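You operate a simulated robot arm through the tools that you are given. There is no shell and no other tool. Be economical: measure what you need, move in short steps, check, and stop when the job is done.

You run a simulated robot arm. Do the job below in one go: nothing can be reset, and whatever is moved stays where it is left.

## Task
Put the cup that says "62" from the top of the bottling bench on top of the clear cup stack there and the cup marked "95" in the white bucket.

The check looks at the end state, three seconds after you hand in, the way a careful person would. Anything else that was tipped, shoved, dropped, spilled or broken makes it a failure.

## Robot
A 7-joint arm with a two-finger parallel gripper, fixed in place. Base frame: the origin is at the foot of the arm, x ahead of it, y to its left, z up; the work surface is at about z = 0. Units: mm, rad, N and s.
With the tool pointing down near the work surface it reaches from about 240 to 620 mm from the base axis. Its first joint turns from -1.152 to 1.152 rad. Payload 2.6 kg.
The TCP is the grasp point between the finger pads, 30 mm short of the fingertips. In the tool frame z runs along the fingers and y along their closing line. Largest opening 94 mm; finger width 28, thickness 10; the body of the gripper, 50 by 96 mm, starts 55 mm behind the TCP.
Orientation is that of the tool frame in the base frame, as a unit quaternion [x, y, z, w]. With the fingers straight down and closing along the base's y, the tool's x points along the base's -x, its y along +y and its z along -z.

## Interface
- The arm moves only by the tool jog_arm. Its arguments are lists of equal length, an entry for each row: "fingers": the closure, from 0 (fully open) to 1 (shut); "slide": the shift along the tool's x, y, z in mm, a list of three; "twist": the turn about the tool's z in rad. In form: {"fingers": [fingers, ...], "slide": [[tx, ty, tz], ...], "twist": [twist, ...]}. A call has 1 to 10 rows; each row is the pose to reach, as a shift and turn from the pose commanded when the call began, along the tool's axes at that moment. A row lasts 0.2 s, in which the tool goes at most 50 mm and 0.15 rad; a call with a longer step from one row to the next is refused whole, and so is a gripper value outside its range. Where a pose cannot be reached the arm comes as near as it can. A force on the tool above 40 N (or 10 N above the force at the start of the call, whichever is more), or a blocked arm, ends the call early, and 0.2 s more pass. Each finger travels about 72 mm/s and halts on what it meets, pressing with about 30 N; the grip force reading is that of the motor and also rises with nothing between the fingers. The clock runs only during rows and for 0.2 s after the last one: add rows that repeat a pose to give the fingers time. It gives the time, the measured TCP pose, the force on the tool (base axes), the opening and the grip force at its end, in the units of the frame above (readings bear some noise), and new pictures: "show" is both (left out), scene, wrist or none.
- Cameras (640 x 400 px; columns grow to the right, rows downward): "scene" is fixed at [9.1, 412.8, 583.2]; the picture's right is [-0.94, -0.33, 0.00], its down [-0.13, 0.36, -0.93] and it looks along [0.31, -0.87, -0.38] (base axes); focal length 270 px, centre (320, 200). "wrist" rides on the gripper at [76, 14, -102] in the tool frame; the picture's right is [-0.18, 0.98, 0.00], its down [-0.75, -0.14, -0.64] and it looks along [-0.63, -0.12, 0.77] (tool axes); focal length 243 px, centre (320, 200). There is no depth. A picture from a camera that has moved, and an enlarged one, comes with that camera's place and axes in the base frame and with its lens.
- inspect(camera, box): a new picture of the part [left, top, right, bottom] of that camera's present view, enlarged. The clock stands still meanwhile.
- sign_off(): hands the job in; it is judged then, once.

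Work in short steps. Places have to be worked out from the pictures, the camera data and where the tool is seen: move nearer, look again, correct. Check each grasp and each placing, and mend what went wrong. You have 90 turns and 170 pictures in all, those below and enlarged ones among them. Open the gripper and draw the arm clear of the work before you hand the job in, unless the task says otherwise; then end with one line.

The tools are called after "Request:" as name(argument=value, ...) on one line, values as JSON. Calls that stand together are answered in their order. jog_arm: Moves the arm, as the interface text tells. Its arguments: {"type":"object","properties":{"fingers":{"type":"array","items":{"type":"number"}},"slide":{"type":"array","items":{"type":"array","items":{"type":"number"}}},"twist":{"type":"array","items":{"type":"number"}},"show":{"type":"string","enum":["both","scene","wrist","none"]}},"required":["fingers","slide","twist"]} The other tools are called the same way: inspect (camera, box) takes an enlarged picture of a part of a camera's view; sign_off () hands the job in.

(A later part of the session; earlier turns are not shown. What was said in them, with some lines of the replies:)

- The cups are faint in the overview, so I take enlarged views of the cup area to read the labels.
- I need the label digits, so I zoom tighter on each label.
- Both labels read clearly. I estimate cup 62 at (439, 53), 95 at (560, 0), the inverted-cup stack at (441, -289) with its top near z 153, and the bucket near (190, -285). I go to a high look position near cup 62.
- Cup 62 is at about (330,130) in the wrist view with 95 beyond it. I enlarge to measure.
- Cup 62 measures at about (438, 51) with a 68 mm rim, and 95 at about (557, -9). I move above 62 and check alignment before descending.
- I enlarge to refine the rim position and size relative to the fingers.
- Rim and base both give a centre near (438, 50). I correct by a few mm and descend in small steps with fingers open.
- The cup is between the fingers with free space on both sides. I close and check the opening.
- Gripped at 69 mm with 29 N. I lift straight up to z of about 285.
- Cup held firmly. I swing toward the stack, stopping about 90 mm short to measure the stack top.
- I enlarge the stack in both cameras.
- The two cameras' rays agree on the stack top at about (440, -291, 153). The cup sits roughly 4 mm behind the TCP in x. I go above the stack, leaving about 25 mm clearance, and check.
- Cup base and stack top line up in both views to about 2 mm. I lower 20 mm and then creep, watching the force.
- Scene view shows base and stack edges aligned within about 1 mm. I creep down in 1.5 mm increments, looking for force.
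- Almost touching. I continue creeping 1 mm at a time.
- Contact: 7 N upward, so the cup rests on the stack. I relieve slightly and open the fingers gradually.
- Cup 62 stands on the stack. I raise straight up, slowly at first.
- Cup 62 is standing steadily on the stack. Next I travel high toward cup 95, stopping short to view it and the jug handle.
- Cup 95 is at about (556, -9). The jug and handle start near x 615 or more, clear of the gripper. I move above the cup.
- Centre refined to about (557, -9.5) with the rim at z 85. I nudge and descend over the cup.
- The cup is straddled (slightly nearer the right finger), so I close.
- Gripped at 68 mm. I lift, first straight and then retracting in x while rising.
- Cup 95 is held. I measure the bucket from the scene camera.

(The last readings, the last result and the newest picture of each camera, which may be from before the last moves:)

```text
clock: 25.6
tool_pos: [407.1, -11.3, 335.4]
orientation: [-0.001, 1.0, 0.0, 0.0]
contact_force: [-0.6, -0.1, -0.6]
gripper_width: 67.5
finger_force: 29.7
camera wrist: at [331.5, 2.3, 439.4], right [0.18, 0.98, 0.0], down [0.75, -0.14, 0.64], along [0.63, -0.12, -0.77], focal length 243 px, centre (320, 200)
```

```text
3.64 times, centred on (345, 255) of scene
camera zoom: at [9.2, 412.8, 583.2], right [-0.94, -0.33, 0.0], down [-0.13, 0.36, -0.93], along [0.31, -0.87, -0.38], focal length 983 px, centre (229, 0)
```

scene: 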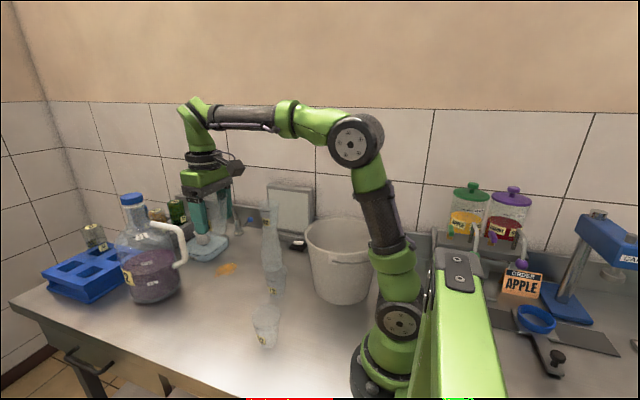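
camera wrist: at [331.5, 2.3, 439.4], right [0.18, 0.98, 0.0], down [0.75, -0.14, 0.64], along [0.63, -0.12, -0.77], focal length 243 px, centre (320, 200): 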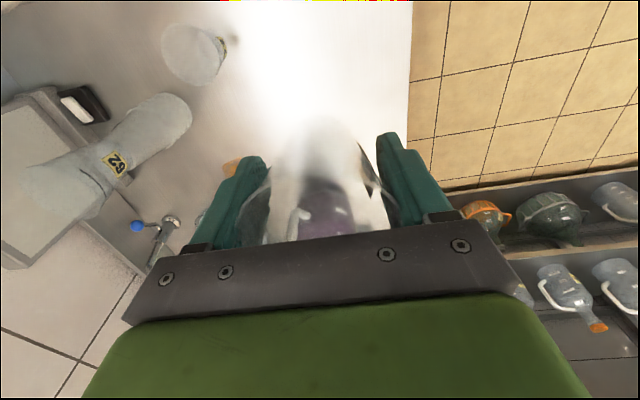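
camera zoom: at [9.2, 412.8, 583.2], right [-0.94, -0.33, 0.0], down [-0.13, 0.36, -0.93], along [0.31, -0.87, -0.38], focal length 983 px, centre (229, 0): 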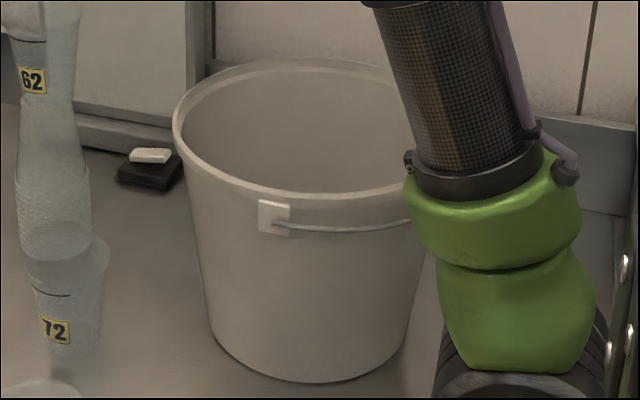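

Bucket estimate: rim centre about (183, -271), rim radius about 110, height about 188, base radius about 84. I move at z 335 to above it, offset slightly in +x so the wrist camera stays inside the rim.

Request:
jog_arm(fingers=[0.5, 0.5, 0.5, 0.5, 0.5, 0.5, 0.5, 0.5, 0.5], slide=[[18, -22, 0], [42, -52, 0], [68, -86, 0], [95, -120, 0], [122, -154, 0], [149, -188, 0], [174, -220, 0], [195, -245, 0], [205, -259, 0]], twist=[0, 0, 0, 0, 0, 0, 0, 0, 0])

Request:
inspect(camera="scene", box=[290, 170, 400, 310])

```text
clock: 27.6
tool_pos: [203.6, -269.8, 329.8]
orientation: [-0.001, 1.0, 0.0, 0.0]
contact_force: [0.5, -0.9, 0.0]
gripper_width: 67.3
finger_force: 30.2
camera wrist: at [128.1, -255.8, 434.8], right [0.18, 0.98, 0.0], down [0.75, -0.14, 0.64], along [0.63, -0.12, -0.77], focal length 243 px, centre (320, 200)
```

scene: 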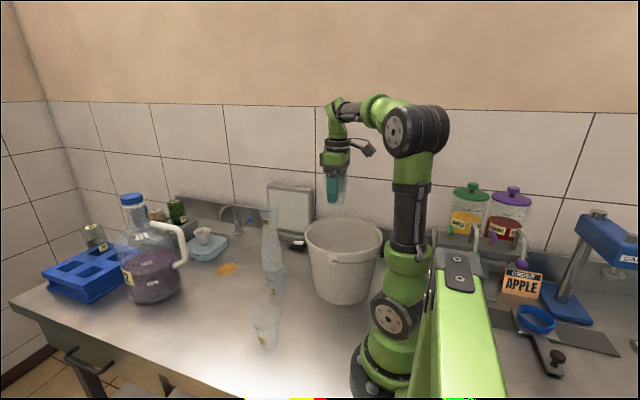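
wrist: 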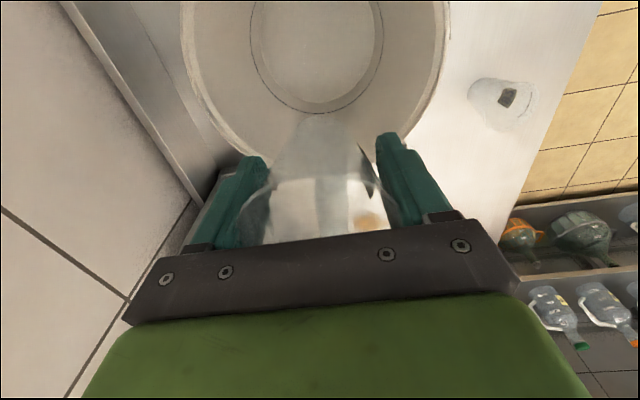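

```text
2.86 times, centred on (345, 240) of scene
camera zoom: at [9.1, 412.8, 583.2], right [-0.94, -0.33, 0.0], down [-0.13, 0.36, -0.93], along [0.31, -0.87, -0.38], focal length 772 px, centre (249, 86)
```

zoom: 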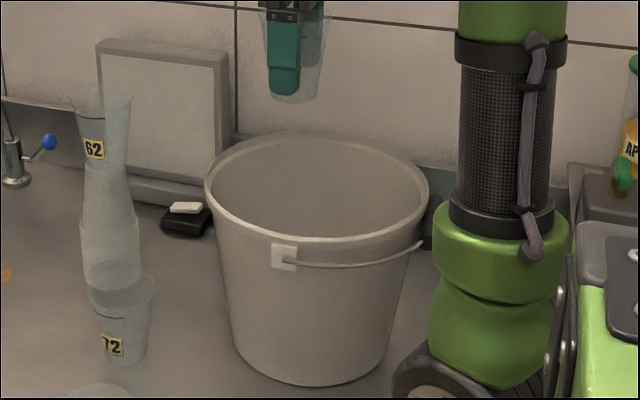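

The bucket centre (180, -271) is confirmed by both cameras. The TCP at (203, -270) leaves clearance for fingers and camera, so I descend to z of about 100 and check.

Request:
jog_arm(fingers=[0.5, 0.5, 0.5, 0.5, 0.5, 0.5, 0.5, 0.5, 0.5], slide=[[0, 0, 20], [0, 0, 50], [0, 0, 80], [0, 0, 110], [0, 0, 140], [0, 0, 170], [0, 0, 195], [0, 0, 215], [0, 0, 230]], twist=[0, 0, 0, 0, 0, 0, 0, 0, 0])

Request:
inspect(camera="scene", box=[290, 170, 400, 310])

```text
clock: 29.6
tool_pos: [204.7, -268.6, 102.0]
orientation: [0.0, 1.0, 0.0, 0.0]
contact_force: [0.1, -0.5, -1.1]
gripper_width: 67.0
finger_force: 30.2
camera wrist: at [128.7, -255.7, 206.3], right [0.18, 0.98, 0.0], down [0.75, -0.14, 0.64], along [0.63, -0.12, -0.77], focal length 243 px, centre (320, 200)
```

scene: 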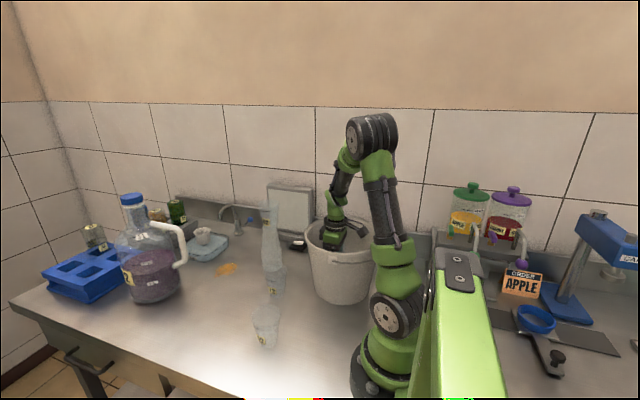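
wrist: 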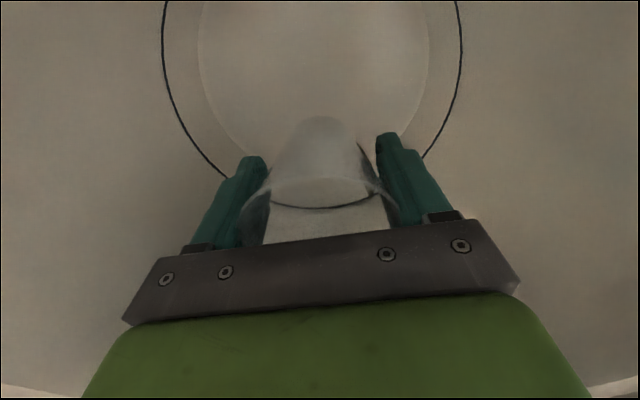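

```text
2.86 times, centred on (345, 240) of scene
camera zoom: at [9.1, 412.8, 583.2], right [-0.94, -0.33, 0.0], down [-0.13, 0.36, -0.93], along [0.31, -0.87, -0.38], focal length 772 px, centre (249, 86)
```

zoom: 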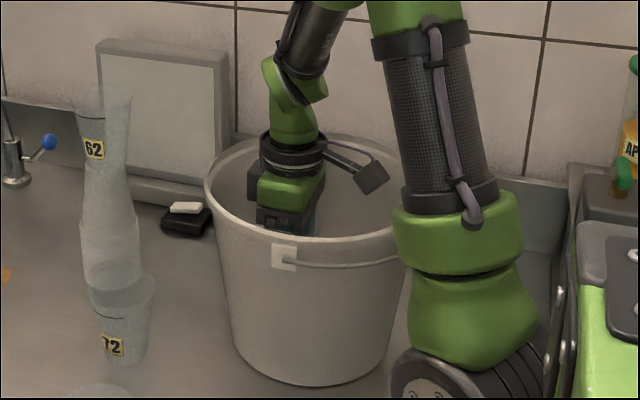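

Floor centre works out at (177, -270) with radius 83, so the cup at (201, -269) is over the floor with clearance all round. I lower most of the way, then creep.

Request:
jog_arm(fingers=[0.5, 0.5, 0.5, 0.5, 0.5, 0.5], slide=[[3, 0, 10], [5, 0, 20], [5, 0, 28], [5, 0, 33], [5, 0, 37], [5, 0, 37]], twist=[0, 0, 0, 0, 0, 0])

Request:
inspect(camera="scene", box=[290, 170, 400, 310])

```text
clock: 31.0
tool_pos: [197.3, -270.8, 66.6]
orientation: [-0.001, 1.0, 0.0, 0.0]
contact_force: [-0.1, 0.4, 0.2]
gripper_width: 67.1
finger_force: 29.9
camera wrist: at [121.5, -256.4, 170.0], right [0.18, 0.98, 0.0], down [0.75, -0.14, 0.64], along [0.63, -0.12, -0.77], focal length 243 px, centre (320, 200)
```

scene: 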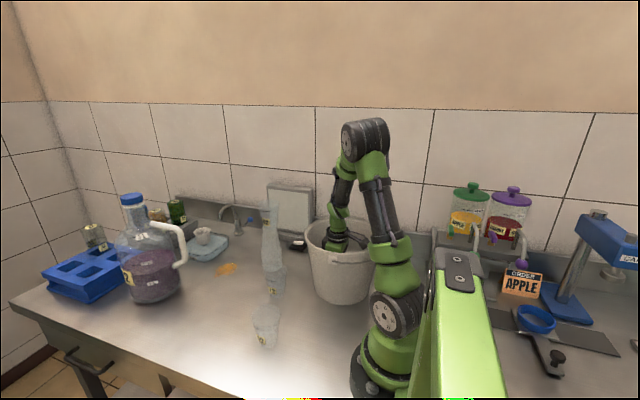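
wrist: 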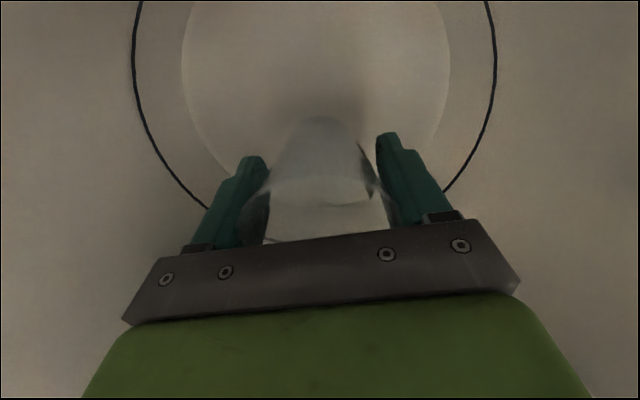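

```text
2.86 times, centred on (345, 240) of scene
camera zoom: at [9.1, 412.8, 583.2], right [-0.94, -0.33, 0.0], down [-0.13, 0.36, -0.93], along [0.31, -0.87, -0.38], focal length 772 px, centre (249, 86)
```

zoom: 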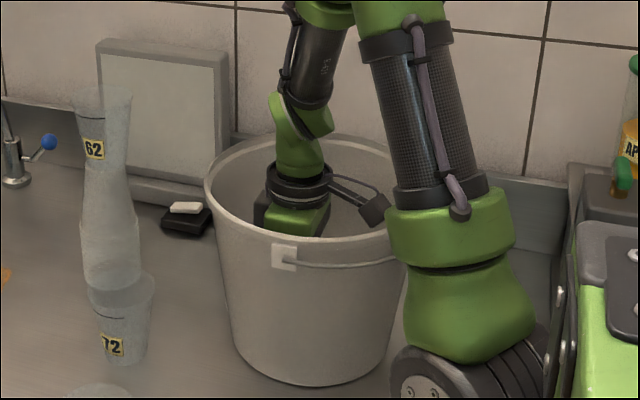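

The cup bottom is around z 19 now. I creep in 1.5 mm steps and check for force.

Request:
jog_arm(fingers=[0.5, 0.5, 0.5, 0.5, 0.5], slide=[[0, 0, 2], [0, 0, 4], [0, 0, 6], [0, 0, 8], [0, 0, 8]], twist=[0, 0, 0, 0, 0], show="none")

```text
clock: 32.2
tool_pos: [196.4, -270.8, 58.8]
orientation: [0.0, 1.0, 0.0, 0.0]
contact_force: [0.8, 0.4, 0.2]
gripper_width: 67.0
finger_force: 30.2
```

No contact yet; I continue a little.

Request:
jog_arm(fingers=[0.5, 0.5, 0.5, 0.5, 0.5], slide=[[0, 0, 1], [0, 0, 2], [0, 0, 3], [0, 0, 4], [0, 0, 4]], twist=[0, 0, 0, 0, 0], show="none")

```text
clock: 33.4
tool_pos: [198.7, -271.0, 53.7]
orientation: [0.0, 1.0, 0.0, 0.0]
contact_force: [0.3, -0.4, 0.2]
gripper_width: 67.1
finger_force: 30.2
```

Still free; a few millimetres more.

Request:
jog_arm(fingers=[0.5, 0.5, 0.5, 0.5], slide=[[0, 0, 1], [0, 0, 2], [0, 0, 3], [0, 0, 3]], twist=[0, 0, 0, 0], show="none")

```text
clock: 34.4
tool_pos: [198.8, -272.9, 51.2]
orientation: [0.0, 1.0, 0.0, 0.002]
contact_force: [0.9, 0.7, 6.1]
gripper_width: 67.2
finger_force: 29.8
```

Contact with the floor at 6 N. I relieve slightly and open gradually.

Request:
jog_arm(fingers=[0.5, 0.27, 0.25, 0.22, 0.18, 0.1, 0.0, 0.0], slide=[[0, 0, -0.7], [0, 0, -0.7], [0, 0, -0.7], [0, 0, -0.7], [0, 0, -0.7], [0, 0, -0.7], [0, 0, -0.7], [0, 0, -0.7]], twist=[0, 0, 0, 0, 0, 0, 0, 0], show="wrist")

```text
clock: 36.2
tool_pos: [197.8, -271.9, 52.7]
orientation: [-0.001, 1.0, 0.0, 0.0]
contact_force: [0.6, -0.4, -0.1]
gripper_width: 93.9
finger_force: 0.1
camera wrist: at [121.7, -257.1, 156.3], right [0.18, 0.98, 0.0], down [0.75, -0.14, 0.64], along [0.63, -0.12, -0.77], focal length 243 px, centre (320, 200)
```

wrist: 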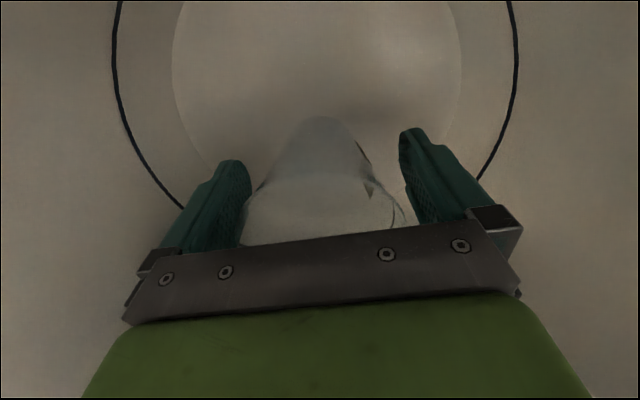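

Released with the cup standing. I rise straight out of the bucket.

Request:
jog_arm(fingers=[0, 0, 0, 0, 0, 0, 0, 0, 0, 0], slide=[[0, 0, -8], [0, 0, -20], [0, 0, -40], [0, 0, -70], [0, 0, -105], [0, 0, -145], [0, 0, -190], [0, 0, -235], [0, 0, -280], [0, 0, -320]], twist=[0, 0, 0, 0, 0, 0, 0, 0, 0, 0])

Request:
inspect(camera="scene", box=[150, 180, 400, 360])

Request:
inspect(camera="wrist", box=[200, 0, 440, 220])

```text
clock: 38.4
tool_pos: [197.1, -273.5, 369.9]
orientation: [0.0, 1.0, 0.0, 0.001]
contact_force: [0.4, -0.3, 0.2]
gripper_width: 93.9
finger_force: 0.2
camera wrist: at [120.8, -258.7, 475.2], right [0.18, 0.98, 0.0], down [0.75, -0.14, 0.64], along [0.63, -0.12, -0.77], focal length 243 px, centre (320, 200)
```

scene: 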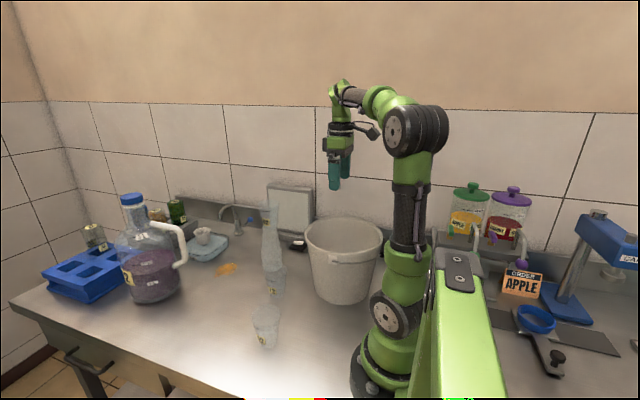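
wrist: 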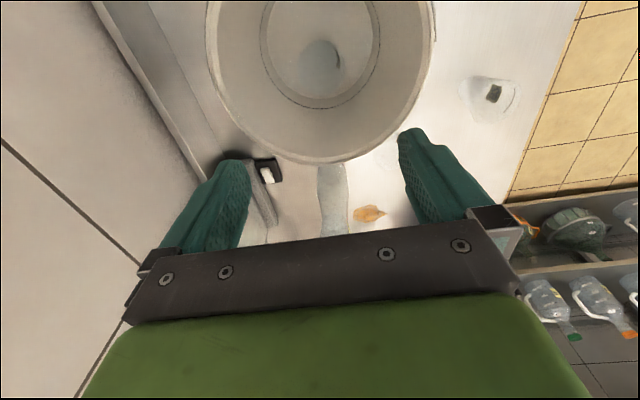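

```text
2.22 times, centred on (275, 270) of scene
camera zoom: at [9.1, 412.8, 583.2], right [-0.94, -0.33, 0.0], down [-0.13, 0.36, -0.93], along [0.31, -0.87, -0.38], focal length 601 px, centre (420, 44)
```

zoom: 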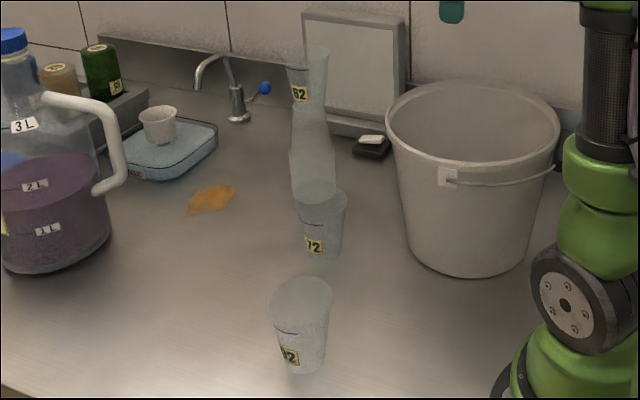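

```text
1.82 times, centred on (320, 110) of wrist
camera zoom: at [120.8, -258.7, 475.2], right [0.18, 0.98, 0.0], down [0.75, -0.14, 0.64], along [0.63, -0.12, -0.77], focal length 441 px, centre (320, 364)
```

zoom: 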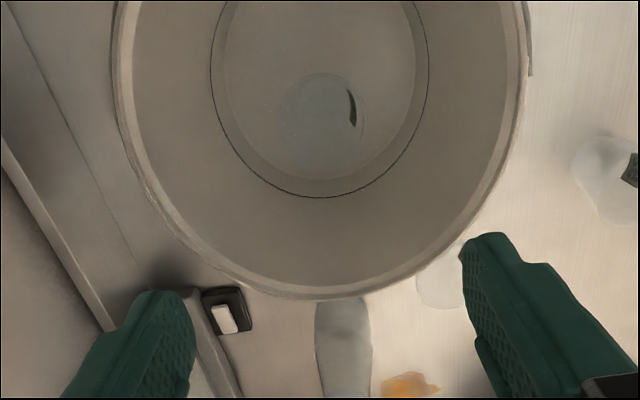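

Cup 62 stands on the stack, cup 95 stands inside the bucket, everything else is unmoved, and the arm is open and clear. I hand in.

Request:
sign_off()

```text
The job is handed in.
```

Cup 62 is standing upright on the upturned clear cup stack, and cup 95 is standing upright inside the white bucket; the last pictures show nothing else moved, and the gripper is open and clear.
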